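You operate a simulated robot arm through the tools that you are given. There is no shell and no other tool. Be economical: measure what you need, move in short steps, check, and stop when the job is done.

Carry out the task below with a simulated two-armed robot. There is one attempt and no reset: what you move stays moved.

## Task
Dry the washed grey cover with the blue rag.
Fine: out of the washer onto the drying bench top, then rub till no drop shows; rag back, cover into the washed tray; the washer lid ends shut.

The check looks at the end state, three seconds after you hand in, the way a careful person would. Anything else that was tipped, shoved, dropped, spilled or broken makes it a failure. Lids that push on must go on centred and level and be pressed home; caps that screw on are set level and turned clockwise until they are tight.

## Robot
Two 7-joint arms with two-finger parallel grippers on one trunk, on a base that drives. Base frame: it is fixed to the floor where the robot stands at the start and does not move with it; the origin is under the middle of the robot, x ahead of it, y to its left, z up; the surface under the hand at the start is at about z = 880. Readings come in mm, rad, newtons and seconds.
The left shoulder is at the start at [30, 119, 985], the right one opposite. With the tool pointing down near the work surface each hand reaches from about 280 to 680 mm from the robot's upright axis, wherever it stands, measured 20 degrees to its own side. Places, roughly: blue rag (9x5x3 cm) [700, 100, 900]; cream brush [750, -1500, 750]; drying bench top [700, 100, 900]; grey cover [500, -1500, 750]; washed tray [500, 400, 900]; washer lid [700, -1700, 1100]. Payload 3.43 kg a hand.
Tool frame (each hand has its own): the origin (TCP) lies between the finger pads and is the grasp point; the fingertips stand 30 mm ahead of it; z points along the fingers, y is the line along which they close. The gripper opens to 94 mm. The fingers are 28 mm wide and 10 mm thick; the gripper's body (50 by 96 mm) begins 55 mm behind the TCP.
Orientation is that of the tool frame in the base frame, as a unit quaternion [x, y, z, w]. With the fingers straight down and closing along the base's y, the tool's x points along the base's -x, its y along +y and its z along -z.

## Interface
- The arms move only by the tool step_arm. It takes "left_increments", "right_increments" or both (then of equal length, played together; a hand with none holds still); each is a list of rows, each a list of 3 entries, a list of its own where there are three numbers: the turn, a rotation vector about the base's x, y, z in units of 120 degrees (1.0 is 120 degrees), then the shift along the base's x, y, z in units of 200 mm (1.0 is 200 mm), then the gripper command, from -1 (fully open) to 1 (shut), values between in proportion. In form: [[[ax, ay, az], [dx, dy, dz], claw], ...]. A call has 1 to 20 rows; each row is the pose to reach, as a shift and turn from the pose commanded when the call began. A call with a number of a shift or a turn outside -1 to 1 is refused whole. A row lasts 0.2 s, in which the tool goes at most 50 mm and 0.15 rad; a call with a longer step from one row to the next is refused whole, and so is a gripper value outside its range. Where a pose cannot be reached the arm comes as near as it can. A force on the tool above 40 N (or 10 N above the force at the start of the call, whichever is more), or a blocked arm, ends the call early, and 0.2 s more pass. Each finger travels about 72 mm/s and halts on what it meets, pressing with about 33 N; the grip force reading is that of the motor and also rises with nothing between the fingers. The clock runs only during rows and for 0.2 s after the last one: add rows that repeat a pose to give the fingers time. The reply holds the time, the measured pose of the TCP, the force on the tool along the base axes, the opening and the grip force, in the units named above and with some noise, with the torque about the TCP (base axes, N m) and any sound that the robot's microphone picked up.
- Cameras (640 x 400 px; columns grow to the right, rows downward): "scene" is now at [33.5, 13.1, 1666.4]; the picture's right is [0.26, -0.97, 0.00], its down [-0.86, -0.23, -0.46] and it looks along [0.45, 0.12, -0.89] (base axes); focal length 272 px, centre (320, 200). "left" rides on the left gripper at [76, -14, -103] in its tool frame; the picture's right is [0.18, 0.98, 0.00], its down [-0.75, 0.14, -0.64] and it looks along [-0.63, 0.12, 0.77] (tool axes); focal length 243 px, centre (320, 200). "right" rides on the right gripper at [76, 14, -103] in its tool frame; the picture's right is [-0.18, 0.98, 0.00], its down [-0.75, -0.14, -0.64] and it looks along [-0.63, -0.12, 0.77] (tool axes); focal length 243 px, centre (320, 200). There is no depth. A picture from a camera that has moved, and an enlarged one, comes with that camera's place and axes in the base frame and with its lens. The place of the scene camera against the robot may be out by one fixed shift of up to 12 mm in any direction.
- snapshot(camera): a new picture of that camera. The clock stands still meanwhile.
- raise_lower(by): slides the trunk up (or, below 0, down) by that many mm; the arms and the scene camera ride with it, the base frame stays. It gives what a move gives, with no picture.
- base_move(legs): drives the robot by 1 to 6 legs, each [ahead, turn to the left] in mm and rad, along the robot's own axes; the way and the turn of a leg run together, so that a leg with both is an arc; at most 1500 mm and 3.142 rad a leg. The arms and the cameras ride along, it lands a little off, and it stops where it bumps. It gives what a move gives.
- head_to(pan, tilt): turns the head with the scene camera to pan (to the left, within 2.496 rad either way) and tilt (down, from -0.506 to 1.204), counted from straight ahead of the robot. It gives what a move gives.
- close_up(camera, box): a new picture of the part [left, top, right, bottom] of that camera's present view, enlarged. The clock stands still meanwhile.
- close_job(): hands the job in; it is judged then, once.

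Work in short steps. Places have to be worked out from the pictures, the camera data and where the tool is seen: move nearer, look again, correct. Check each grasp and each placing, and mend what went wrong. You have 120 turns and 108 pictures in all, those below and enlarged ones among them. Open the grippers and draw the arms clear of the work before you hand the job in, unless the task says otherwise; then end with one line.

The tools are called by a JSON object that holds its "api" and its "payload". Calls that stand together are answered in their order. step_arm: Moves the arms, as the interface text tells. Its arguments: {"type":"object","properties":{"left_increments":{"type":"array","items":{"type":"array"}},"right_increments":{"type":"array","items":{"type":"array"}}},"required":[]} The other tools are called the same way: raise_lower (by) slides the trunk up or down; base_move (legs) drives the base; head_to (pan, tilt) turns the head that bears the scene camera; snapshot (camera) takes a picture; close_up (camera, box) takes an enlarged picture of a part of a camera's view; close_job () hands the job in.

At the start:

```text
clock: 0.0
left_eef_pos: [418.3, 310.3, 1119.0]
left_tool_rot: [0.0, 1.0, -0.001, 0.001]
left_force: [-0.4, -0.9, -0.4]
left_wrist_torque: [0.01, -0.01, -0.02]
left_opening: 93.8
left_grip_force: 0.0
right_eef_pos: [359.1, -50.6, 1106.6]
right_tool_rot: [0.0, 1.0, -0.001, 0.0]
right_force: [-0.8, 0.6, -0.4]
right_wrist_torque: [0.02, 0.01, 0.0]
right_opening: 94.0
right_grip_force: 0.1
trunk travel left (down, up): [-250.0, 160.0]
robot x, y, heading: [0.9, -1.7, 0.001]
head pan, tilt: [0.26, 1.087]
```

scene: 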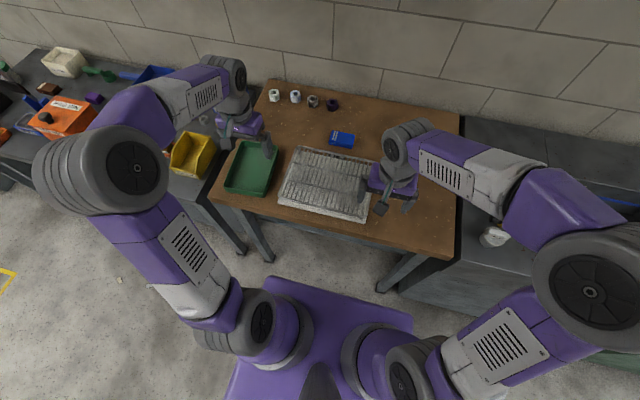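
right: 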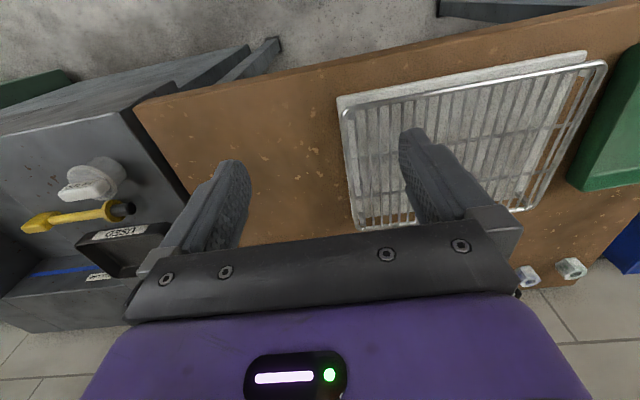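
left: 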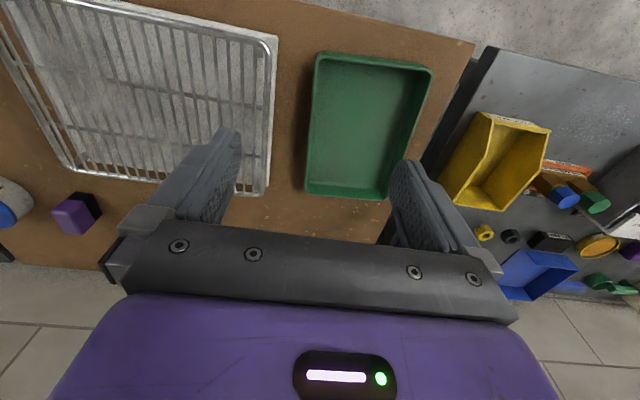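

The bench shows the rack, the green tray and the blue thing; the washer is off to the right. I turn the head that way for a look.

{"api": "head_to", "payload": {"pan": -1.1, "tilt": 0.6}}

{"api": "snapshot", "payload": {"camera": "scene"}}

{"api": "close_up", "payload": {"camera": "left", "box": [0, 120, 200, 280]}}

```text
clock: 1.5
left_eef_pos: [417.6, 309.4, 1119.6]
left_tool_rot: [0.001, 1.0, -0.001, 0.0]
left_force: [0.4, -0.2, 0.5]
left_wrist_torque: [-0.04, -0.05, 0.01]
left_opening: 93.8
left_grip_force: 0.1
right_eef_pos: [360.5, -51.5, 1107.1]
right_tool_rot: [-0.001, 1.0, 0.0, 0.0]
right_force: [-0.5, 0.8, 0.0]
right_wrist_torque: [-0.01, 0.0, 0.03]
right_opening: 93.9
right_grip_force: 0.1
trunk travel left (down, up): [-250.0, 160.0]
robot x, y, heading: [-0.6, -4.0, 0.001]
head pan, tilt: [-1.1, 0.6]
```

```text
104 pictures are left
camera scene: at [11.9, -82.1, 1704.3], right [-0.89, -0.45, 0.0], down [-0.26, 0.5, -0.82], along [0.38, -0.73, -0.57], focal length 272 px, centre (320, 200)
```

scene: 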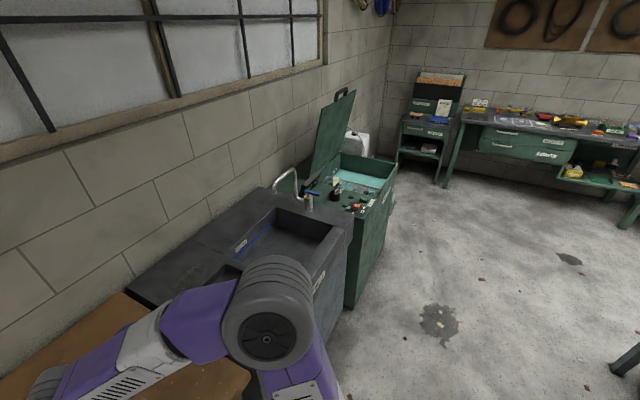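

```text
2.50 times, centred on (100, 200) of left
camera zoom: at [343.8, 295.5, 1221.7], right [-0.18, 0.98, 0.0], down [0.75, 0.14, 0.64], along [0.63, 0.12, -0.77], focal length 606 px, centre (870, 200)
```

zoom: 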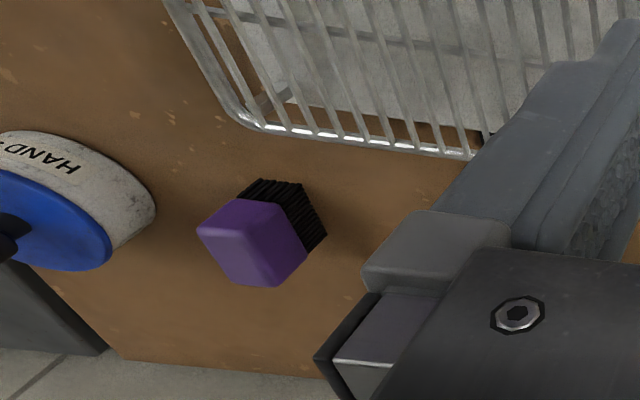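

The green box on the right with its lid open is the washer. I take enlarged views of it, and of the rag's surroundings later.

{"api": "close_up", "payload": {"camera": "scene", "box": [270, 80, 430, 240]}}

```text
2.50 times, centred on (350, 160) of scene
camera zoom: at [11.9, -82.1, 1704.3], right [-0.89, -0.45, 0.0], down [-0.26, 0.5, -0.82], along [0.38, -0.73, -0.57], focal length 681 px, centre (245, 300)
```

zoom: 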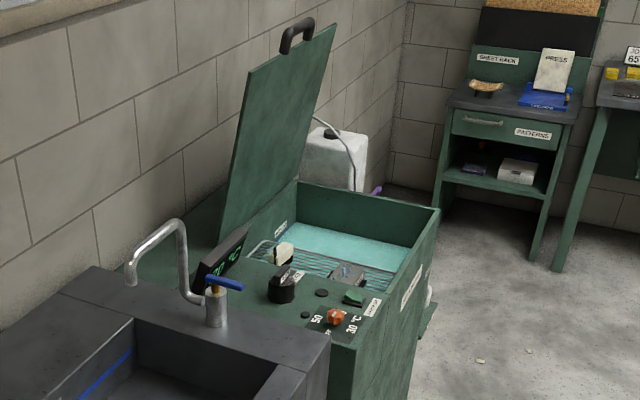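

The cover lies on the washer's grate, with the cream brush behind it; the lid stands open, hinged at the wall. I back off a little, drive over to the washer and face it.

{"api": "base_move", "payload": {"legs": [[-150, 0], [0, -1.571], [1480, 0], [0, 1.571]]}}

{"api": "head_to", "payload": {"pan": 0.0, "tilt": 0.95}}

{"api": "snapshot", "payload": {"camera": "scene"}}

```text
clock: 17.4
left_eef_pos: [273.1, -1174.8, 1118.0]
left_tool_rot: [0.006, 1.0, 0.0, 0.0]
left_force: [0.5, 0.1, -0.2]
left_wrist_torque: [-0.01, 0.0, -0.01]
left_opening: 93.9
left_grip_force: 0.0
right_eef_pos: [210.0, -1534.5, 1106.9]
right_tool_rot: [0.006, 1.0, 0.0, 0.0]
right_force: [0.3, -0.5, 1.4]
right_wrist_torque: [0.0, -0.01, 0.01]
right_opening: 94.2
right_grip_force: 0.1
trunk travel left (down, up): [-250.0, 160.0]
robot x, y, heading: [-150.7, -1476.2, -0.009]
head pan, tilt: [-1.1, 0.6]
```

```text
clock: 18.8
left_eef_pos: [272.2, -1173.6, 1118.9]
left_tool_rot: [0.005, 1.0, 0.0, -0.001]
left_force: [-0.1, 0.0, -0.3]
left_wrist_torque: [0.01, -0.01, 0.02]
left_opening: 94.3
left_grip_force: 0.0
right_eef_pos: [210.2, -1535.6, 1106.9]
right_tool_rot: [0.005, 1.0, 0.0, 0.0]
right_force: [-0.6, 0.2, -0.2]
right_wrist_torque: [0.02, 0.0, 0.01]
right_opening: 94.0
right_grip_force: 0.0
trunk travel left (down, up): [-250.0, 160.0]
robot x, y, heading: [-151.5, -1478.6, -0.011]
head pan, tilt: [0.0, 0.949]
```

```text
101 pictures are left
camera scene: at [-104.6, -1483.9, 1675.9], right [-0.01, -1.0, 0.0], down [-0.81, 0.01, -0.58], along [0.58, -0.01, -0.81], focal length 272 px, centre (320, 200)
```

scene: 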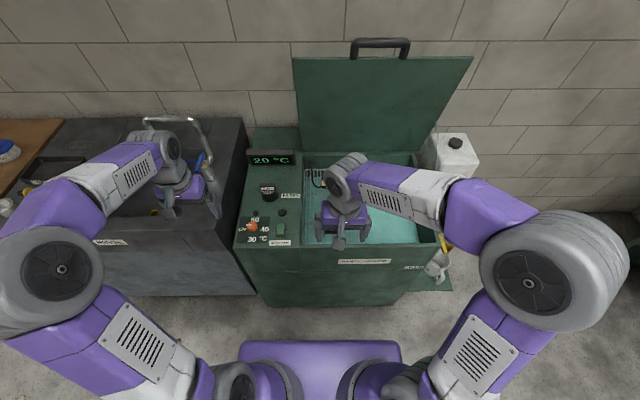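

The right hand stands over the basin. I look through the right wrist camera and zoom the scene view.

{"api": "snapshot", "payload": {"camera": "right"}}

{"api": "close_up", "payload": {"camera": "scene", "box": [230, 120, 470, 270]}}

```text
100 pictures are left
camera right: at [133.7, -1519.7, 1209.7], right [0.19, 0.98, 0.0], down [0.75, -0.15, 0.64], along [0.63, -0.12, -0.77], focal length 243 px, centre (320, 200)
```

right: 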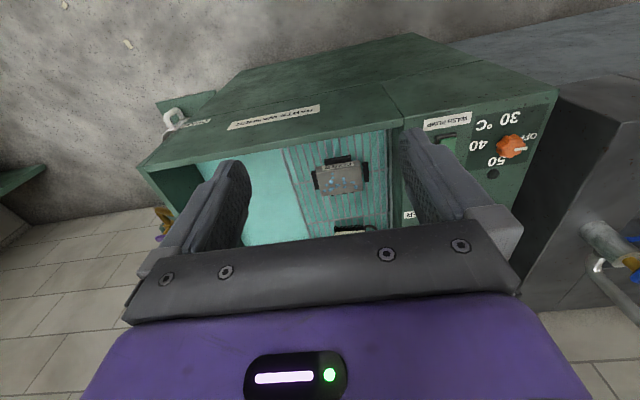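

```text
2.67 times, centred on (350, 195) of scene
camera zoom: at [-104.6, -1483.9, 1675.9], right [-0.01, -1.0, 0.0], down [-0.81, 0.01, -0.58], along [0.58, -0.01, -0.81], focal length 727 px, centre (240, 213)
```

zoom: 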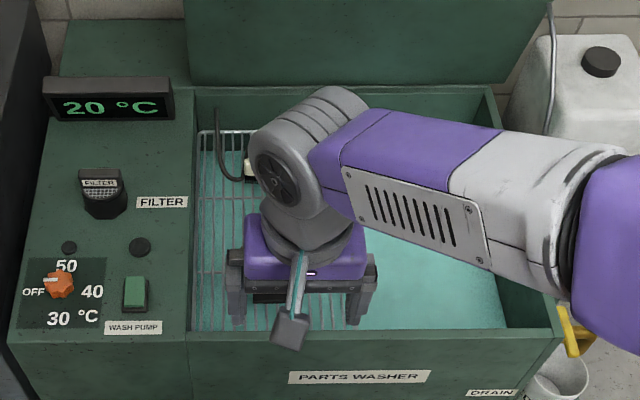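

The cover lies near [460, -1528, 750] by the wrist camera. I enlarge that part for its shape and size.

{"api": "close_up", "payload": {"camera": "right", "box": [265, 120, 425, 240]}}

```text
3.33 times, centred on (345, 180) of right
camera zoom: at [133.7, -1519.7, 1209.7], right [0.19, 0.98, 0.0], down [0.75, -0.15, 0.64], along [0.63, -0.12, -0.77], focal length 809 px, centre (237, 267)
```

zoom: 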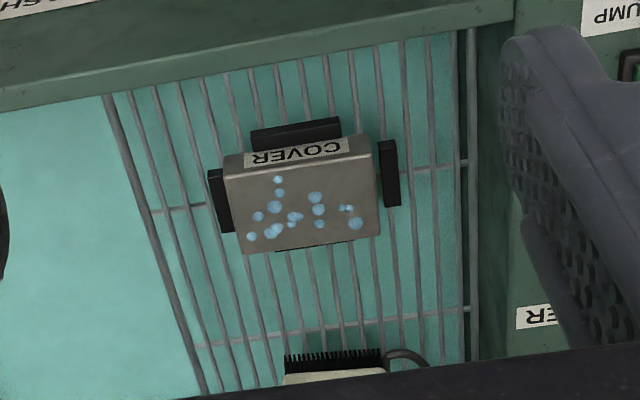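

Four black stops ring the cover on the grate, and it looks about 95 wide (y) by 70 (x), so I will grip it across x. First I draw the left hand back and up from the tap and turn the right hand 90° so that its camera sits on the open side.

{"api": "step_arm", "payload": {"left_increments": [[[0, 0, 0], [-0.1, 0, 0.1], -1], [[0, 0, 0], [-0.2, 0, 0.2], -1], [[0, 0, 0], [-0.3, 0, 0.3], -1], [[0, 0, 0], [-0.4, 0, 0.4], -1], [[0, 0, 0], [-0.5, 0, 0.5], -1], [[0, 0, 0], [-0.5, 0, 0.5], -1], [[0, 0, 0], [-0.5, 0, 0.5], -1], [[0, 0, 0], [-0.5, 0, 0.5], -1], [[0, 0, 0], [-0.5, 0, 0.5], -1], [[0, 0, 0], [-0.5, 0, 0.5], -1], [[0, 0, 0], [-0.5, 0, 0.5], -1], [[0, 0, 0], [-0.5, 0, 0.5], -1]], "right_increments": [[[0, 0, 0.0625], [0, 0, 0], -1], [[0, 0, 0.125], [0, 0, 0], -1], [[0, 0, 0.1875], [0, 0, 0], -1], [[0, 0, 0.25], [0, 0, 0], -1], [[0, 0, 0.3125], [0, 0, 0], -1], [[0, 0, 0.375], [0, 0, 0], -1], [[0, 0, 0.4375], [0, 0, 0], -1], [[0, 0, 0.5], [0, 0, 0], -1], [[0, 0, 0.5625], [0, 0, 0], -1], [[0, 0, 0.625], [0, 0, 0], -1], [[0, 0, 0.6875], [0, 0, 0], -1], [[0, 0, 0.75], [0, 0, 0], -1]]}}

{"api": "base_move", "payload": {"legs": [[80, 0.009]]}}

```text
clock: 21.4
left_eef_pos: [172.8, -1174.5, 1220.0]
left_tool_rot: [0.005, 1.0, -0.001, 0.0]
left_force: [-0.4, 0.2, -0.1]
left_wrist_torque: [0.0, 0.0, 0.01]
left_opening: 94.0
left_grip_force: 0.0
right_eef_pos: [210.4, -1535.4, 1107.8]
right_tool_rot: [-0.705, 0.709, 0.0, 0.001]
right_force: [-0.7, -0.5, 0.4]
right_wrist_torque: [0.01, 0.01, 0.04]
right_opening: 94.1
right_grip_force: 0.0
trunk travel left (down, up): [-250.0, 160.0]
robot x, y, heading: [-148.6, -1479.4, -0.007]
head pan, tilt: [0.0, 0.949]
```

```text
clock: 22.4
left_eef_pos: [250.3, -1171.7, 1218.6]
left_tool_rot: [0.0, 1.0, 0.0, -0.001]
left_force: [1.1, -0.8, 0.1]
left_wrist_torque: [0.0, 0.01, 0.0]
left_opening: 94.0
left_grip_force: 0.0
right_eef_pos: [289.9, -1532.4, 1106.9]
right_tool_rot: [-0.707, 0.707, 0.0, 0.0]
right_force: [-0.2, -0.2, 0.6]
right_wrist_torque: [-0.03, 0.04, 0.0]
right_opening: 93.9
right_grip_force: 0.0
trunk travel left (down, up): [-250.0, 160.0]
robot x, y, heading: [-70.7, -1482.1, -0.004]
head pan, tilt: [0.0, 0.949]
```

The turn worked. Now I bring the right hand over the cover at z about 1000 and look.

{"api": "step_arm", "payload": {"right_increments": [[[0, 0, 0], [0.2, 0, 0], -1], [[0, 0, 0], [0.4, 0, -0.1], -1], [[0, 0, 0], [0.6, 0, -0.25], -1], [[0, 0, 0], [0.75, 0, -0.4], -1], [[0, 0, 0], [0.825, 0, -0.535], -1], [[0, 0, 0], [0.825, 0, -0.535], -1]]}}

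{"api": "snapshot", "payload": {"camera": "right"}}

```text
clock: 23.8
left_eef_pos: [247.9, -1171.9, 1220.3]
left_tool_rot: [-0.001, 1.0, 0.0, 0.001]
left_force: [-0.4, -0.3, 0.0]
left_wrist_torque: [-0.04, 0.02, 0.03]
left_opening: 94.2
left_grip_force: 0.1
right_eef_pos: [455.9, -1532.5, 999.9]
right_tool_rot: [-0.707, 0.708, 0.0, 0.0]
right_force: [1.0, -0.3, -0.1]
right_wrist_torque: [0.02, 0.03, -0.02]
right_opening: 93.8
right_grip_force: 0.0
trunk travel left (down, up): [-250.0, 160.0]
robot x, y, heading: [-69.3, -1482.6, -0.002]
head pan, tilt: [0.0, 0.949]
```

```text
97 pictures are left
camera right: at [440.4, -1608.0, 1102.7], right [-0.98, 0.18, 0.0], down [0.14, 0.75, 0.64], along [0.12, 0.63, -0.77], focal length 243 px, centre (320, 200)
```

right: 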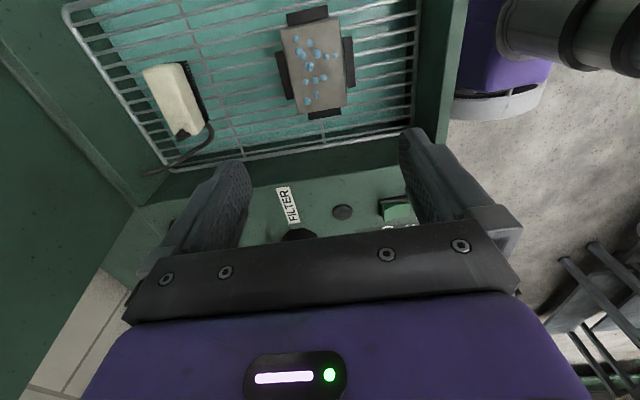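

The cover and its four stops show at the top of the picture. I enlarge to measure it.

{"api": "close_up", "payload": {"camera": "right", "box": [240, 0, 400, 120]}}

```text
3.33 times, centred on (320, 60) of right
camera zoom: at [440.4, -1608.0, 1102.7], right [-0.98, 0.18, 0.0], down [0.14, 0.75, 0.64], along [0.12, 0.63, -0.77], focal length 809 px, centre (320, 667)
```

zoom: 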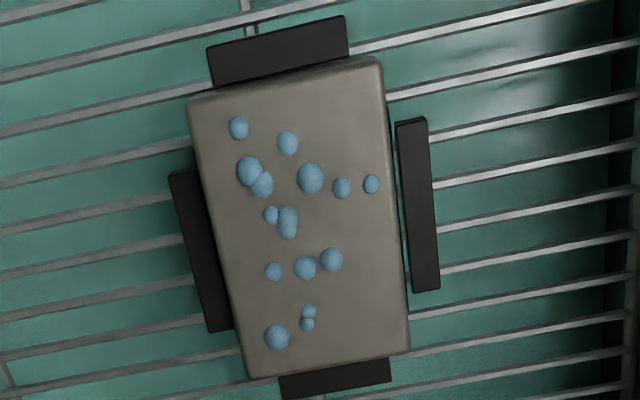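

By two views the cover's top is about x 426–494, y −1586…−1485, z ≈ 750. I need the heights of the stops, so I move the hand to the side for a slanted look.

{"api": "step_arm", "payload": {"right_increments": [[[0, 0, 0], [0, -0.2, 0], -1], [[0, 0, 0], [0, -0.4, 0], -1], [[0, 0, 0], [0, -0.6, -0.15], -1], [[0, 0, 0], [0, -0.65, -0.3], -1], [[0, 0, 0], [0, -0.65, -0.3], -1]]}}

{"api": "snapshot", "payload": {"camera": "right"}}

{"api": "close_up", "payload": {"camera": "right", "box": [240, 90, 400, 190]}}

{"api": "close_up", "payload": {"camera": "scene", "box": [290, 140, 450, 260]}}

```text
clock: 25.0
left_eef_pos: [248.0, -1172.7, 1220.2]
left_tool_rot: [0.0, 1.0, 0.0, 0.0]
left_force: [1.0, 0.4, -0.1]
left_wrist_torque: [-0.02, 0.02, 0.0]
left_opening: 94.2
left_grip_force: 0.0
right_eef_pos: [454.3, -1662.6, 938.7]
right_tool_rot: [0.707, -0.707, 0.0, 0.0]
right_force: [-0.4, 0.0, -0.4]
right_wrist_torque: [0.03, -0.01, 0.0]
right_opening: 94.2
right_grip_force: 0.0
trunk travel left (down, up): [-250.0, 160.0]
robot x, y, heading: [-68.5, -1478.6, -0.0]
head pan, tilt: [0.0, 0.949]
```

```text
95 pictures are left
camera right: at [439.8, -1738.5, 1041.9], right [-0.98, 0.18, 0.0], down [0.14, 0.75, 0.64], along [0.12, 0.63, -0.77], focal length 243 px, centre (320, 200)
```

right: 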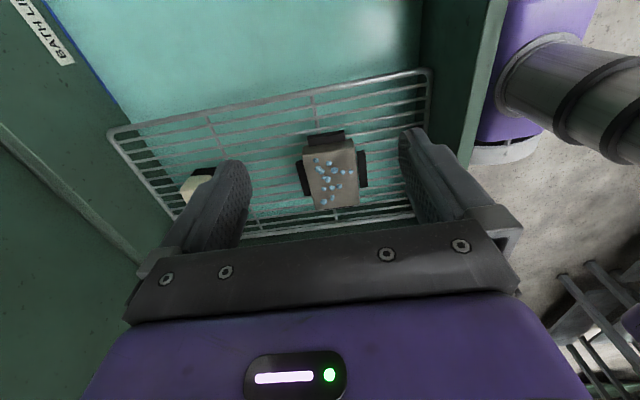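

```text
4.00 times, centred on (320, 140) of right
camera zoom: at [439.8, -1738.5, 1041.9], right [-0.98, 0.18, 0.0], down [0.14, 0.75, 0.64], along [0.12, 0.63, -0.77], focal length 970 px, centre (320, 440)
```

zoom: 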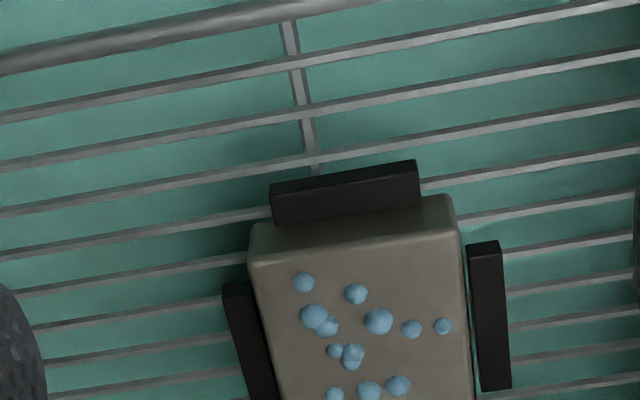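

```text
3.33 times, centred on (370, 200) of scene
camera zoom: at [-25.6, -1483.9, 1675.9], right [0.0, -1.0, 0.0], down [-0.81, 0.0, -0.58], along [0.58, 0.0, -0.81], focal length 908 px, centre (153, 200)
```

zoom: 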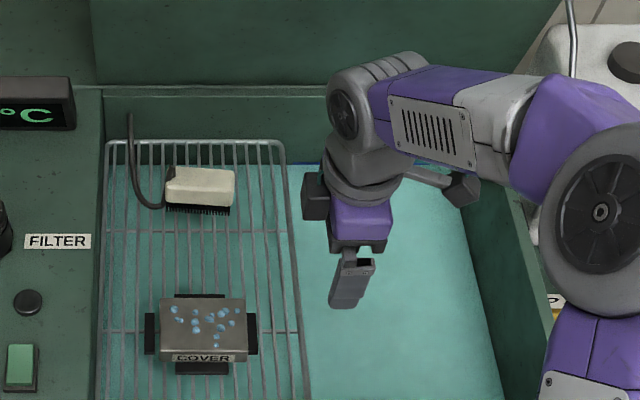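

The stops look about half the cover's height (cover ≈ 24 mm tall), so I can grip its upper half above them. I bring the hand centred over it and down to z 800.

{"api": "step_arm", "payload": {"right_increments": [[[0, 0, 0], [0.01, 0.2, 0], -1], [[0, 0, 0], [0.028, 0.4, 0], -1], [[0, 0, 0], [0.028, 0.63, 0], -1], [[0, 0, 0], [0.028, 0.63, -0.2], -1], [[0, 0, 0], [0.028, 0.63, -0.4], -1], [[0, 0, 0], [0.028, 0.63, -0.6], -1], [[0, 0, 0], [0.028, 0.63, -0.69], -1], [[0, 0, 0], [0.028, 0.63, -0.69], -1]]}}

{"api": "snapshot", "payload": {"camera": "right"}}

{"api": "close_up", "payload": {"camera": "scene", "box": [290, 140, 450, 260]}}

```text
clock: 26.8
left_eef_pos: [247.9, -1172.5, 1218.6]
left_tool_rot: [0.0, 1.0, 0.0, 0.0]
left_force: [1.1, -1.1, 0.0]
left_wrist_torque: [-0.01, 0.01, -0.01]
left_opening: 94.1
left_grip_force: 0.0
right_eef_pos: [460.7, -1535.6, 801.4]
right_tool_rot: [-0.707, 0.708, 0.0, 0.0]
right_force: [0.2, -0.2, -0.3]
right_wrist_torque: [0.02, -0.03, -0.01]
right_opening: 94.0
right_grip_force: 0.0
trunk travel left (down, up): [-250.0, 160.0]
robot x, y, heading: [-68.3, -1478.5, -0.002]
head pan, tilt: [0.0, 0.949]
```

```text
92 pictures are left
camera right: at [446.7, -1611.6, 904.1], right [-0.98, 0.18, 0.0], down [0.14, 0.75, 0.64], along [0.12, 0.63, -0.77], focal length 243 px, centre (320, 200)
```

right: 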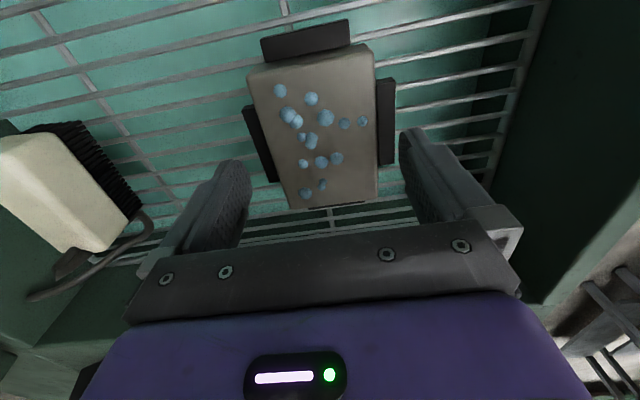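

```text
3.33 times, centred on (370, 200) of scene
camera zoom: at [-25.3, -1483.8, 1675.9], right [0.0, -1.0, 0.0], down [-0.81, 0.0, -0.58], along [0.58, 0.0, -0.81], focal length 908 px, centre (153, 200)
```

zoom: 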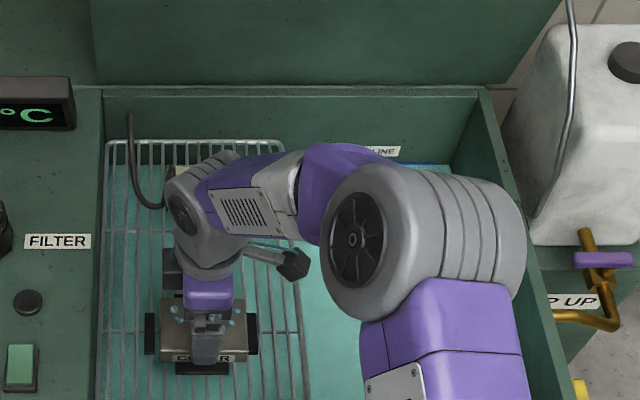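

Cover is centred between the fingers. I lower to z 776 (tips 746) and look before closing.

{"api": "step_arm", "payload": {"right_increments": [[[0, 0, 0], [0, 0, -0.04], -1], [[0, 0, 0], [0, 0, -0.08], -1], [[0, 0, 0], [0, 0, -0.12], -1], [[0, 0, 0], [0, 0, -0.12], -1]]}}

{"api": "close_up", "payload": {"camera": "right", "box": [200, 0, 440, 200]}}

{"api": "close_up", "payload": {"camera": "scene", "box": [310, 200, 370, 250]}}

```text
clock: 27.8
left_eef_pos: [249.6, -1172.5, 1218.6]
left_tool_rot: [0.0, 1.0, 0.001, 0.0]
left_force: [-0.1, 0.1, -0.2]
left_wrist_torque: [0.01, 0.02, -0.01]
left_opening: 94.0
left_grip_force: 0.0
right_eef_pos: [461.3, -1535.6, 778.3]
right_tool_rot: [-0.707, 0.707, 0.0, 0.0]
right_force: [0.5, -0.8, -0.5]
right_wrist_torque: [0.02, 0.02, 0.03]
right_opening: 94.2
right_grip_force: 0.0
trunk travel left (down, up): [-250.0, 160.0]
robot x, y, heading: [-68.9, -1482.6, 0.001]
head pan, tilt: [0.0, 0.949]
```

```text
2.00 times, centred on (320, 100) of right
camera zoom: at [446.5, -1612.1, 880.2], right [-0.98, 0.18, 0.0], down [0.14, 0.75, 0.64], along [0.12, 0.63, -0.77], focal length 485 px, centre (320, 400)
```

zoom: 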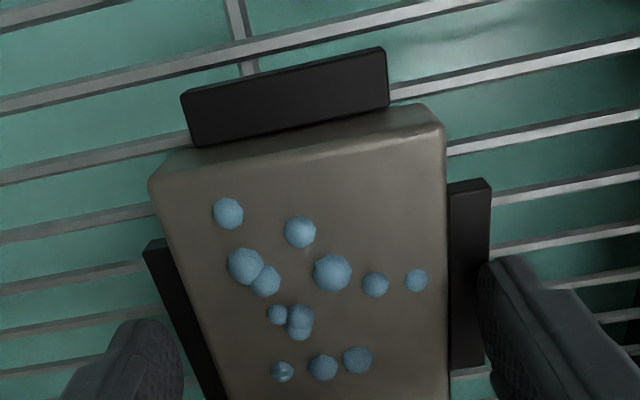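

```text
8.00 times, centred on (340, 225) of scene
camera zoom: at [-25.3, -1483.8, 1675.9], right [0.0, -1.0, 0.0], down [-0.81, 0.0, -0.58], along [0.58, 0.0, -0.81], focal length 2180 px, centre (160, 0)
```

zoom: 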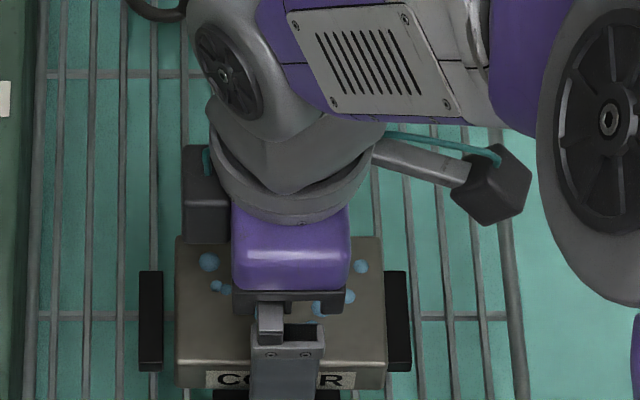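

Fingers still clear of everything. I go 5 mm lower and close, letting the fingers meet the cover's sides.

{"api": "step_arm", "payload": {"right_increments": [[[0, 0, 0], [0, 0, -0.015], -1], [[0, 0, 0], [0, 0, -0.03], -1], [[0, 0, 0], [0, 0, -0.03], -1], [[0, 0, 0], [0, 0, -0.03], -0.7], [[0, 0, 0], [0, 0, -0.03], -0.4], [[0, 0, 0], [0, 0, -0.03], 0.1], [[0, 0, 0], [0, 0, -0.03], 0.4], [[0, 0, 0], [0, 0, -0.03], 0.4]]}}

{"api": "close_up", "payload": {"camera": "right", "box": [200, 0, 440, 200]}}

```text
clock: 29.4
left_eef_pos: [246.8, -1171.9, 1219.4]
left_tool_rot: [0.0, 1.0, 0.0, 0.001]
left_force: [1.0, 0.2, -0.2]
left_wrist_torque: [0.01, 0.02, 0.0]
left_opening: 93.8
left_grip_force: 0.1
right_eef_pos: [460.6, -1535.0, 775.4]
right_tool_rot: [-0.707, 0.707, 0.001, 0.001]
right_force: [-5.4, -0.4, 15.4]
right_wrist_torque: [-0.61, 0.82, -0.21]
right_opening: 69.7
right_grip_force: 32.8
trunk travel left (down, up): [-250.0, 160.0]
robot x, y, heading: [-72.0, -1480.9, -0.001]
head pan, tilt: [0.0, 0.949]
stopped in row 7 (right hand): the force on the tool passed its limit at 40 N (the readings are from after the stop); the commanded pose is now the measured one
```

```text
2.00 times, centred on (320, 100) of right
camera zoom: at [445.5, -1610.8, 877.4], right [-0.98, 0.19, 0.0], down [0.14, 0.75, 0.64], along [0.12, 0.63, -0.77], focal length 485 px, centre (320, 400)
```

zoom: 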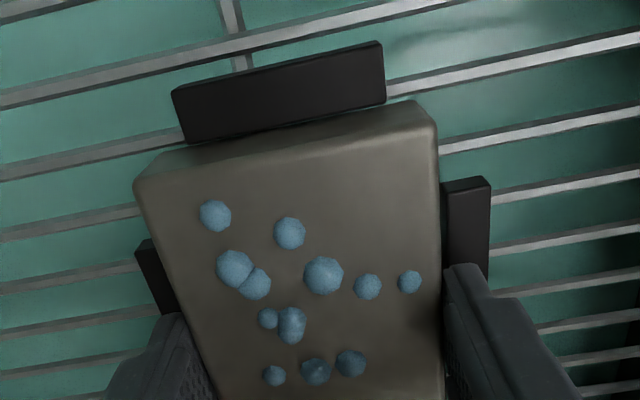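

The fingers hold at 69.7 mm with full grip force, tips touching the stops. I lift 40 mm gently and check.

{"api": "step_arm", "payload": {"right_increments": [[[0, 0, 0], [0, 0, 0.03], 0.5], [[0, 0, 0], [0, 0, 0.08], 0.5], [[0, 0, 0], [0, 0, 0.14], 0.5], [[0, 0, 0], [0, 0, 0.2], 0.5], [[0, 0, 0], [0, 0, 0.2], 0.5]]}}

{"api": "snapshot", "payload": {"camera": "right"}}

```text
clock: 30.6
left_eef_pos: [248.1, -1171.6, 1220.8]
left_tool_rot: [0.001, 1.0, 0.0, 0.001]
left_force: [0.3, 0.6, 0.4]
left_wrist_torque: [0.03, 0.04, -0.02]
left_opening: 94.0
left_grip_force: 0.0
right_eef_pos: [461.4, -1535.2, 814.1]
right_tool_rot: [0.707, -0.707, 0.0, -0.001]
right_force: [0.1, -0.2, -4.8]
right_wrist_torque: [0.03, 0.0, 0.01]
right_opening: 69.5
right_grip_force: 33.1
trunk travel left (down, up): [-250.0, 160.0]
robot x, y, heading: [-68.7, -1481.3, -0.003]
head pan, tilt: [0.0, 0.949]
```

```text
87 pictures are left
camera right: at [446.3, -1611.5, 915.5], right [-0.98, 0.18, 0.0], down [0.14, 0.75, 0.64], along [0.12, 0.63, -0.77], focal length 243 px, centre (320, 200)
```

right: 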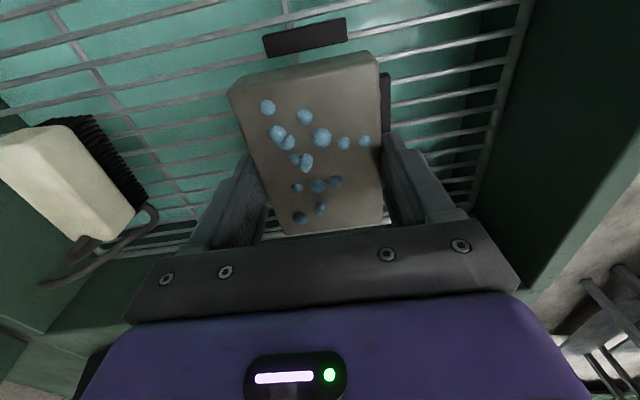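

The cover came up cleanly (about 0.5 kg). I raise it well above the rim and draw it back for driving.

{"api": "step_arm", "payload": {"right_increments": [[[0, 0, 0], [0, 0, 0.2], 0.5], [[0, 0, 0], [0, 0, 0.4], 0.5], [[0, 0, 0], [0, 0, 0.6], 0.5], [[0, 0, 0], [0, 0, 0.8], 0.5], [[0, 0, 0], [0, 0, 1.0], 0.5], [[0, 0, 0], [-0.2, 0, 1.0], 0.5], [[0, 0, 0], [-0.4, 0, 1.0], 0.5], [[0, 0, 0], [-0.6, 0, 1.0], 0.5], [[0, 0, 0], [-0.6, 0, 1.0], 0.5]]}}

{"api": "step_arm", "payload": {"right_increments": [[[0, 0, 0], [0, 0, 0.2], 0.5], [[0, 0, 0], [0, 0, 0.4], 0.5], [[0, 0, 0], [0, 0, 0.5], 0.5], [[0, 0, 0], [0, 0, 0.5], 0.5]]}}

{"api": "base_move", "payload": {"legs": [[-150, 0], [0, 1.571], [1480, 0], [0, -1.571]]}}

{"api": "head_to", "payload": {"pan": 0.1, "tilt": 0.95}}

{"api": "snapshot", "payload": {"camera": "scene"}}

{"api": "snapshot", "payload": {"camera": "right"}}

```text
clock: 32.6
left_eef_pos: [249.8, -1172.1, 1218.8]
left_tool_rot: [-0.001, 1.0, 0.0, -0.001]
left_force: [-0.4, -0.5, 0.2]
left_wrist_torque: [0.0, 0.02, -0.02]
left_opening: 94.0
left_grip_force: 0.2
right_eef_pos: [341.9, -1534.6, 1013.7]
right_tool_rot: [-0.707, 0.707, 0.001, 0.0]
right_force: [0.0, 0.5, -5.5]
right_wrist_torque: [0.02, 0.01, -0.01]
right_opening: 69.7
right_grip_force: 32.9
trunk travel left (down, up): [-250.0, 160.0]
robot x, y, heading: [-72.5, -1481.1, 0.002]
head pan, tilt: [0.0, 0.949]
```

```text
clock: 33.6
left_eef_pos: [248.9, -1171.5, 1219.7]
left_tool_rot: [-0.001, 1.0, 0.0, 0.0]
left_force: [0.1, -0.3, 0.0]
left_wrist_torque: [-0.02, 0.0, 0.01]
left_opening: 94.2
left_grip_force: 0.0
right_eef_pos: [341.0, -1535.4, 1112.9]
right_tool_rot: [-0.707, 0.707, 0.001, -0.001]
right_force: [-0.7, 1.2, -5.2]
right_wrist_torque: [0.01, 0.03, 0.02]
right_opening: 69.6
right_grip_force: 32.5
trunk travel left (down, up): [-250.0, 160.0]
robot x, y, heading: [-68.6, -1481.1, -0.001]
head pan, tilt: [0.0, 0.949]
```

```text
clock: 49.5
left_eef_pos: [93.8, 312.2, 1220.1]
left_tool_rot: [-0.009, 1.0, 0.0, 0.0]
left_force: [0.1, -0.7, 0.4]
left_wrist_torque: [0.0, 0.0, -0.01]
left_opening: 93.8
left_grip_force: 0.1
right_eef_pos: [193.1, -50.0, 1114.7]
right_tool_rot: [0.713, -0.701, -0.001, 0.0]
right_force: [0.2, 0.9, -5.2]
right_wrist_torque: [0.02, -0.01, -0.01]
right_opening: 69.9
right_grip_force: 33.2
trunk travel left (down, up): [-250.0, 160.0]
robot x, y, heading: [-217.3, 0.5, 0.019]
head pan, tilt: [0.0, 0.949]
```

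```text
clock: 50.2
left_eef_pos: [93.9, 312.4, 1219.7]
left_tool_rot: [-0.009, 1.0, 0.0, 0.0]
left_force: [-0.6, 0.2, -0.5]
left_wrist_torque: [0.02, 0.0, 0.01]
left_opening: 94.0
left_grip_force: 0.1
right_eef_pos: [193.1, -48.3, 1113.9]
right_tool_rot: [0.714, -0.7, 0.0, 0.0]
right_force: [0.1, -0.1, -6.2]
right_wrist_torque: [0.0, -0.01, -0.01]
right_opening: 69.3
right_grip_force: 33.4
trunk travel left (down, up): [-250.0, 160.0]
robot x, y, heading: [-223.3, -0.7, 0.012]
head pan, tilt: [0.099, 0.949]
```

```text
86 pictures are left
camera scene: at [-174.9, 3.2, 1675.9], right [0.12, -0.99, 0.0], down [-0.81, -0.09, -0.58], along [0.58, 0.07, -0.81], focal length 272 px, centre (320, 200)
```

scene: 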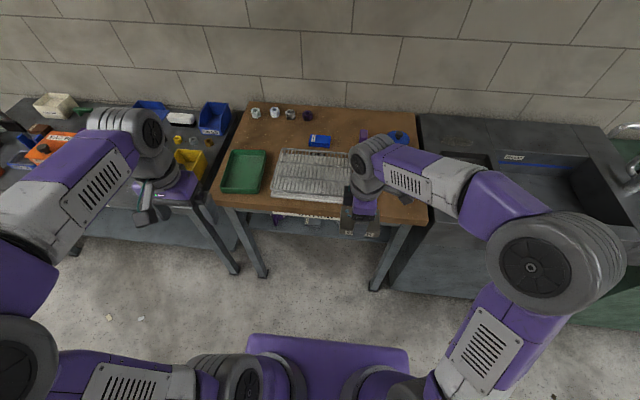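

```text
85 pictures are left
camera right: at [179.4, -125.4, 1216.0], right [-0.99, 0.17, 0.0], down [0.13, 0.76, 0.64], along [0.11, 0.63, -0.77], focal length 243 px, centre (320, 200)
```

right: 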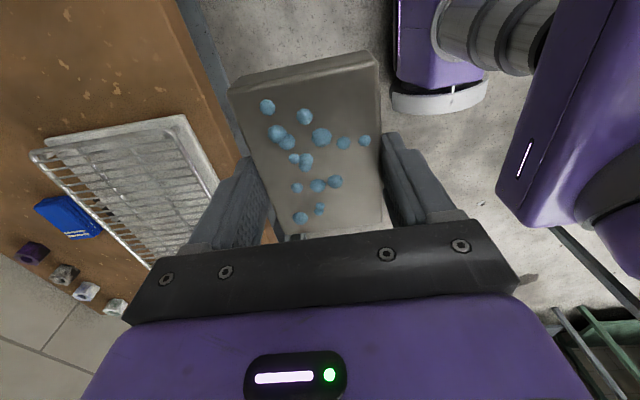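

The cover is still held with its drops. I enlarge the bench for the free wood and the rag.

{"api": "close_up", "payload": {"camera": "scene", "box": [210, 90, 430, 240]}}

```text
2.67 times, centred on (320, 165) of scene
camera zoom: at [-174.9, 3.2, 1675.9], right [0.12, -0.99, 0.0], down [-0.81, -0.09, -0.58], along [0.58, 0.07, -0.81], focal length 727 px, centre (320, 293)
```

zoom: 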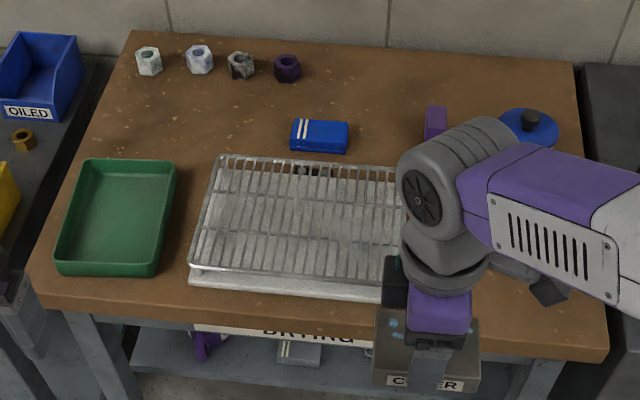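

Free wood lies right of the rack (rack's right edge y ≈ −27). I drive forward, turning the right hand back so that the cover's long side runs along x, which will fit the narrow tray as well.

{"api": "step_arm", "payload": {"right_increments": [[[0, 0, -0.0625], [0, 0, 0], 0.5], [[0, 0, -0.125], [0, 0, 0], 0.5], [[0, 0, -0.1875], [0, 0, 0], 0.5], [[0, 0, -0.25], [0, 0, 0], 0.5], [[0, 0, -0.3125], [0, 0, 0], 0.5], [[0, 0, -0.375], [0, 0, 0], 0.5], [[0, 0, -0.4375], [0, 0, 0], 0.5], [[0, 0, -0.5], [0, 0, 0], 0.5], [[0, 0, -0.5625], [0, 0, 0], 0.5], [[0, 0, -0.625], [0, 0, 0], 0.5], [[0, 0, -0.6875], [0, 0, 0], 0.5], [[0, 0, -0.75], [0, 0, 0], 0.5]]}}

{"api": "base_move", "payload": {"legs": [[265, -0.014]]}}

{"api": "snapshot", "payload": {"camera": "scene"}}

{"api": "snapshot", "payload": {"camera": "right"}}

```text
clock: 52.8
left_eef_pos: [94.1, 312.8, 1219.5]
left_tool_rot: [-0.009, 1.0, 0.0, 0.0]
left_force: [0.3, 0.2, -1.8]
left_wrist_torque: [0.01, 0.02, 0.0]
left_opening: 93.7
left_grip_force: 0.0
right_eef_pos: [192.4, -49.3, 1114.0]
right_tool_rot: [-0.008, 1.0, -0.001, -0.001]
right_force: [0.3, -0.3, -4.4]
right_wrist_torque: [0.01, -0.01, -0.02]
right_opening: 69.8
right_grip_force: 33.1
trunk travel left (down, up): [-250.0, 160.0]
robot x, y, heading: [-215.9, 0.2, 0.021]
head pan, tilt: [0.099, 0.949]
```

```text
clock: 54.7
left_eef_pos: [360.9, 310.7, 1219.4]
left_tool_rot: [-0.001, 1.0, 0.0, 0.0]
left_force: [0.1, 1.1, 0.1]
left_wrist_torque: [-0.04, -0.01, 0.02]
left_opening: 93.9
left_grip_force: 0.1
right_eef_pos: [454.4, -51.4, 1114.3]
right_tool_rot: [-0.002, 1.0, 0.0, 0.001]
right_force: [-0.2, -0.3, -5.3]
right_wrist_torque: [0.02, 0.0, -0.04]
right_opening: 69.6
right_grip_force: 32.7
trunk travel left (down, up): [-250.0, 160.0]
robot x, y, heading: [45.5, -1.3, 0.004]
head pan, tilt: [0.099, 0.949]
```

```text
83 pictures are left
camera scene: at [88.4, 5.4, 1675.9], right [0.1, -0.99, 0.0], down [-0.81, -0.08, -0.58], along [0.58, 0.06, -0.81], focal length 272 px, centre (320, 200)
```

scene: 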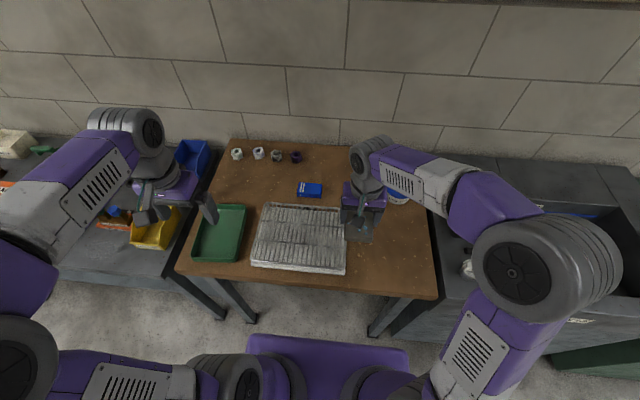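

```text
82 pictures are left
camera right: at [378.0, -37.9, 1215.9], right [0.18, 0.98, 0.0], down [0.75, -0.14, 0.64], along [0.63, -0.12, -0.77], focal length 243 px, centre (320, 200)
```

right: 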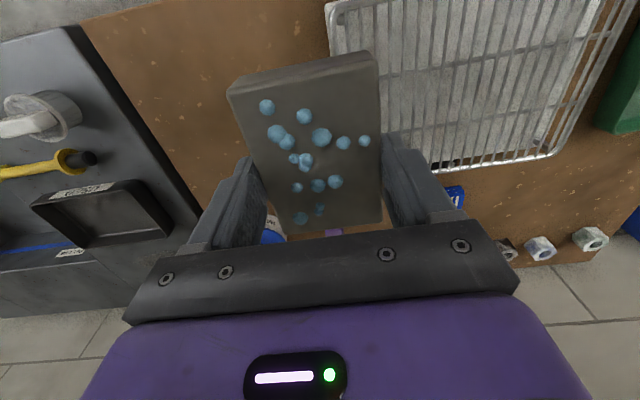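

Rack's right edge is confirmed at y ≈ −20. I carry the cover to about [480, −125] and down to z 960.

{"api": "step_arm", "payload": {"right_increments": [[[0, 0, 0], [0.06, -0.18, 0], 0.5], [[0, 0, 0], [0.13, -0.37, 0], 0.5], [[0, 0, 0], [0.13, -0.37, -0.2], 0.5], [[0, 0, 0], [0.13, -0.37, -0.4], 0.5], [[0, 0, 0], [0.13, -0.37, -0.6], 0.5], [[0, 0, 0], [0.13, -0.37, -0.77], 0.5], [[0, 0, 0], [0.13, -0.37, -0.77], 0.5]]}}

{"api": "close_up", "payload": {"camera": "scene", "box": [300, 150, 460, 270]}}

{"api": "snapshot", "payload": {"camera": "right"}}

```text
clock: 56.3
left_eef_pos: [360.3, 309.8, 1218.9]
left_tool_rot: [-0.002, 1.0, 0.0, 0.001]
left_force: [0.9, 0.1, -0.2]
left_wrist_torque: [-0.02, -0.01, 0.01]
left_opening: 93.8
left_grip_force: 0.1
right_eef_pos: [479.1, -126.0, 957.0]
right_tool_rot: [-0.002, 1.0, 0.001, 0.001]
right_force: [0.2, -0.3, -5.6]
right_wrist_torque: [-0.03, -0.01, 0.0]
right_opening: 69.9
right_grip_force: 33.0
trunk travel left (down, up): [-250.0, 160.0]
robot x, y, heading: [44.5, -2.8, 0.0]
head pan, tilt: [0.099, 0.949]
```

```text
3.33 times, centred on (380, 210) of scene
camera zoom: at [87.1, 5.3, 1675.9], right [0.1, -0.99, 0.0], down [-0.81, -0.08, -0.58], along [0.58, 0.06, -0.81], focal length 908 px, centre (120, 167)
```

zoom: 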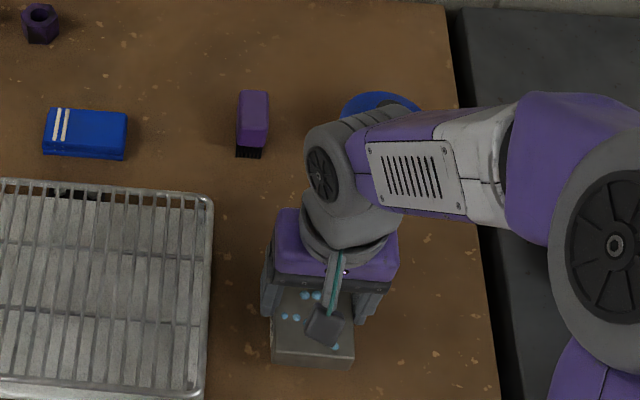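

```text
80 pictures are left
camera right: at [403.0, -112.3, 1060.7], right [0.18, 0.98, 0.0], down [0.75, -0.14, 0.64], along [0.63, -0.12, -0.77], focal length 243 px, centre (320, 200)
```

right: 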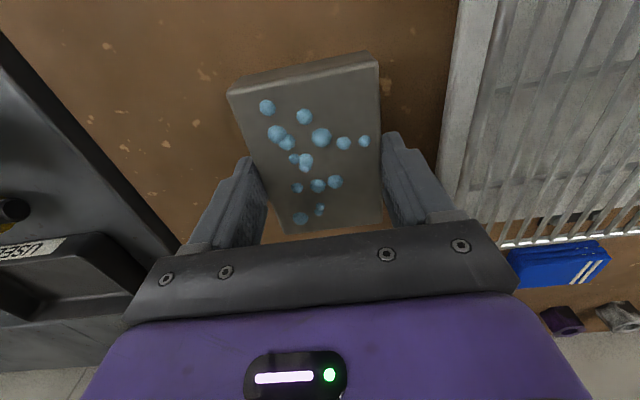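

Nothing lies under the cover. I lower towards the wood, then in 2 mm steps until the reaction shows.

{"api": "step_arm", "payload": {"right_increments": [[[0, 0, 0], [0, 0, -0.06], 0.5], [[0, 0, 0], [0, 0, -0.11], 0.5], [[0, 0, 0], [0, 0, -0.12], 0.5], [[0, 0, 0], [0, 0, -0.13], 0.5], [[0, 0, 0], [0, 0, -0.13], 0.5]]}}

```text
clock: 57.5
left_eef_pos: [360.2, 310.7, 1219.5]
left_tool_rot: [-0.002, 1.0, 0.0, 0.0]
left_force: [-0.2, 0.2, 0.8]
left_wrist_torque: [-0.02, 0.03, 0.01]
left_opening: 94.0
left_grip_force: 0.1
right_eef_pos: [480.4, -126.0, 933.6]
right_tool_rot: [-0.002, 1.0, 0.0, -0.001]
right_force: [0.9, 0.6, -4.6]
right_wrist_torque: [0.02, -0.04, 0.02]
right_opening: 69.7
right_grip_force: 33.0
trunk travel left (down, up): [-250.0, 160.0]
robot x, y, heading: [44.5, -0.4, 0.008]
head pan, tilt: [0.099, 0.949]
```

Still hanging free. I go on down in 2 mm steps.

{"api": "step_arm", "payload": {"right_increments": [[[0, 0, 0], [0, 0, -0.01], 0.5], [[0, 0, 0], [0, 0, -0.02], 0.5], [[0, 0, 0], [0, 0, -0.03], 0.5], [[0, 0, 0], [0, 0, -0.04], 0.5], [[0, 0, 0], [0, 0, -0.04], 0.5]]}}

```text
clock: 58.7
left_eef_pos: [360.1, 311.0, 1219.7]
left_tool_rot: [-0.001, 1.0, 0.001, 0.0]
left_force: [-0.4, -0.3, 0.2]
left_wrist_torque: [-0.02, -0.01, -0.04]
left_opening: 94.1
left_grip_force: 0.0
right_eef_pos: [480.1, -126.2, 925.3]
right_tool_rot: [-0.002, 1.0, 0.0, 0.0]
right_force: [-0.9, -0.2, -4.6]
right_wrist_torque: [0.02, -0.01, -0.01]
right_opening: 69.7
right_grip_force: 33.3
trunk travel left (down, up): [-250.0, 160.0]
robot x, y, heading: [44.5, 3.8, 0.008]
head pan, tilt: [0.099, 0.949]
```

Not touching yet; further down, same step.

{"api": "step_arm", "payload": {"right_increments": [[[0, 0, 0], [0, 0, -0.01], 0.5], [[0, 0, 0], [0, 0, -0.02], 0.5], [[0, 0, 0], [0, 0, -0.03], 0.5], [[0, 0, 0], [0, 0, -0.04], 0.5], [[0, 0, 0], [0, 0, -0.04], 0.5]]}}

{"api": "close_up", "payload": {"camera": "scene", "box": [350, 200, 430, 260]}}

```text
clock: 59.9
left_eef_pos: [358.3, 312.0, 1221.1]
left_tool_rot: [-0.002, 1.0, 0.0, 0.001]
left_force: [-0.2, -0.6, -0.8]
left_wrist_torque: [0.03, 0.03, 0.01]
left_opening: 93.8
left_grip_force: 0.1
right_eef_pos: [479.1, -125.7, 919.2]
right_tool_rot: [0.0, 1.0, 0.001, 0.002]
right_force: [-1.8, -3.3, 21.7]
right_wrist_torque: [-0.14, 0.02, -0.07]
right_opening: 69.9
right_grip_force: 32.9
trunk travel left (down, up): [-250.0, 160.0]
robot x, y, heading: [46.4, 1.4, 0.001]
head pan, tilt: [0.099, 0.949]
```

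```text
6.67 times, centred on (390, 230) of scene
camera zoom: at [85.1, 5.5, 1676.1], right [0.1, -0.99, 0.0], down [-0.81, -0.08, -0.58], along [0.58, 0.06, -0.81], focal length 1817 px, centre (-147, 0)
```

zoom: 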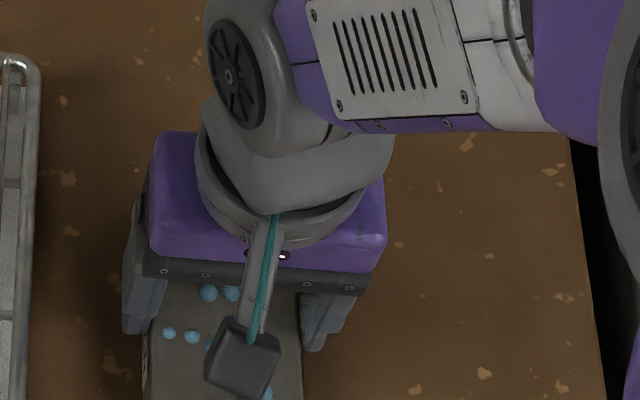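

The cover rests on the wood (contact at z ≈ 920). I ease off, open, and lift the right hand clear to its own side.

{"api": "step_arm", "payload": {"right_increments": [[[0, 0, 0], [0, 0, 0.005], 0.5], [[0, 0, 0], [0, 0, 0.005], 0.2], [[0, 0, 0], [0, 0, 0.005], -0.3], [[0, 0, 0], [0, 0, 0.005], -1], [[0, 0, 0], [0, 0, 0.005], -1], [[0, 0, 0], [0, 0, 0.2], -1], [[0, 0, 0], [0, 0, 0.4], -1], [[0, 0, 0], [0, 0, 0.6], -1], [[0, 0, 0], [0, 0, 0.8], -1], [[0, 0, 0], [0, 0, 1.0], -1], [[0, 0, 0], [-0.2, -0.15, 1.0], -1], [[0, 0, 0], [-0.4, -0.3, 1.0], -1], [[0, 0, 0], [-0.5, -0.45, 1.0], -1], [[0, 0, 0], [-0.5, -0.65, 1.0], -1], [[0, 0, 0], [-0.5, -0.85, 1.0], -1], [[0, 0, 0], [-0.5, -0.85, 1.0], -1]]}}

{"api": "snapshot", "payload": {"camera": "scene"}}

{"api": "close_up", "payload": {"camera": "scene", "box": [280, 160, 440, 280]}}

```text
clock: 63.3
left_eef_pos: [359.3, 311.8, 1219.2]
left_tool_rot: [-0.002, 1.0, 0.0, 0.0]
left_force: [0.0, 0.1, 1.0]
left_wrist_torque: [-0.02, 0.01, 0.03]
left_opening: 93.9
left_grip_force: 0.0
right_eef_pos: [381.3, -296.2, 1117.1]
right_tool_rot: [-0.001, 1.0, 0.0, 0.0]
right_force: [0.1, 0.0, 0.3]
right_wrist_torque: [-0.03, 0.01, 0.01]
right_opening: 93.7
right_grip_force: 0.0
trunk travel left (down, up): [-250.0, 160.0]
robot x, y, heading: [41.6, -1.8, 0.003]
head pan, tilt: [0.099, 0.949]
```

```text
78 pictures are left
camera scene: at [87.3, 6.0, 1675.9], right [0.1, -0.99, 0.0], down [-0.81, -0.08, -0.58], along [0.58, 0.06, -0.81], focal length 272 px, centre (320, 200)
```

scene: 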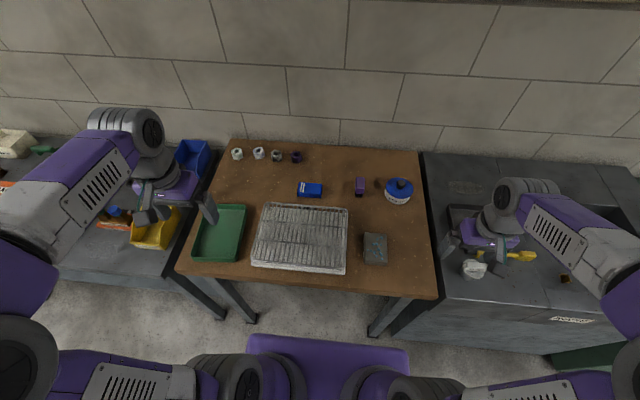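

```text
3.33 times, centred on (360, 220) of scene
camera zoom: at [87.3, 6.0, 1675.9], right [0.1, -0.99, 0.0], down [-0.81, -0.08, -0.58], along [0.58, 0.06, -0.81], focal length 908 px, centre (187, 133)
```

zoom: 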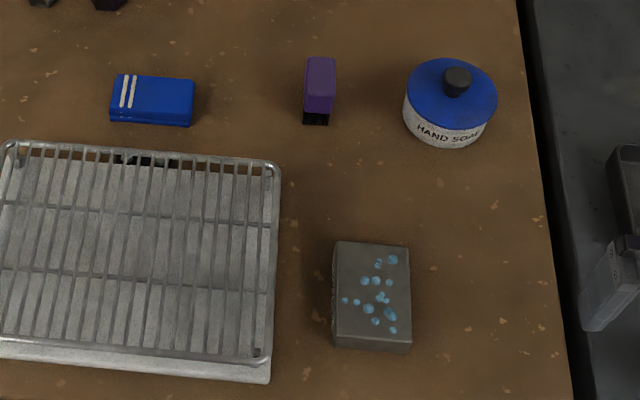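

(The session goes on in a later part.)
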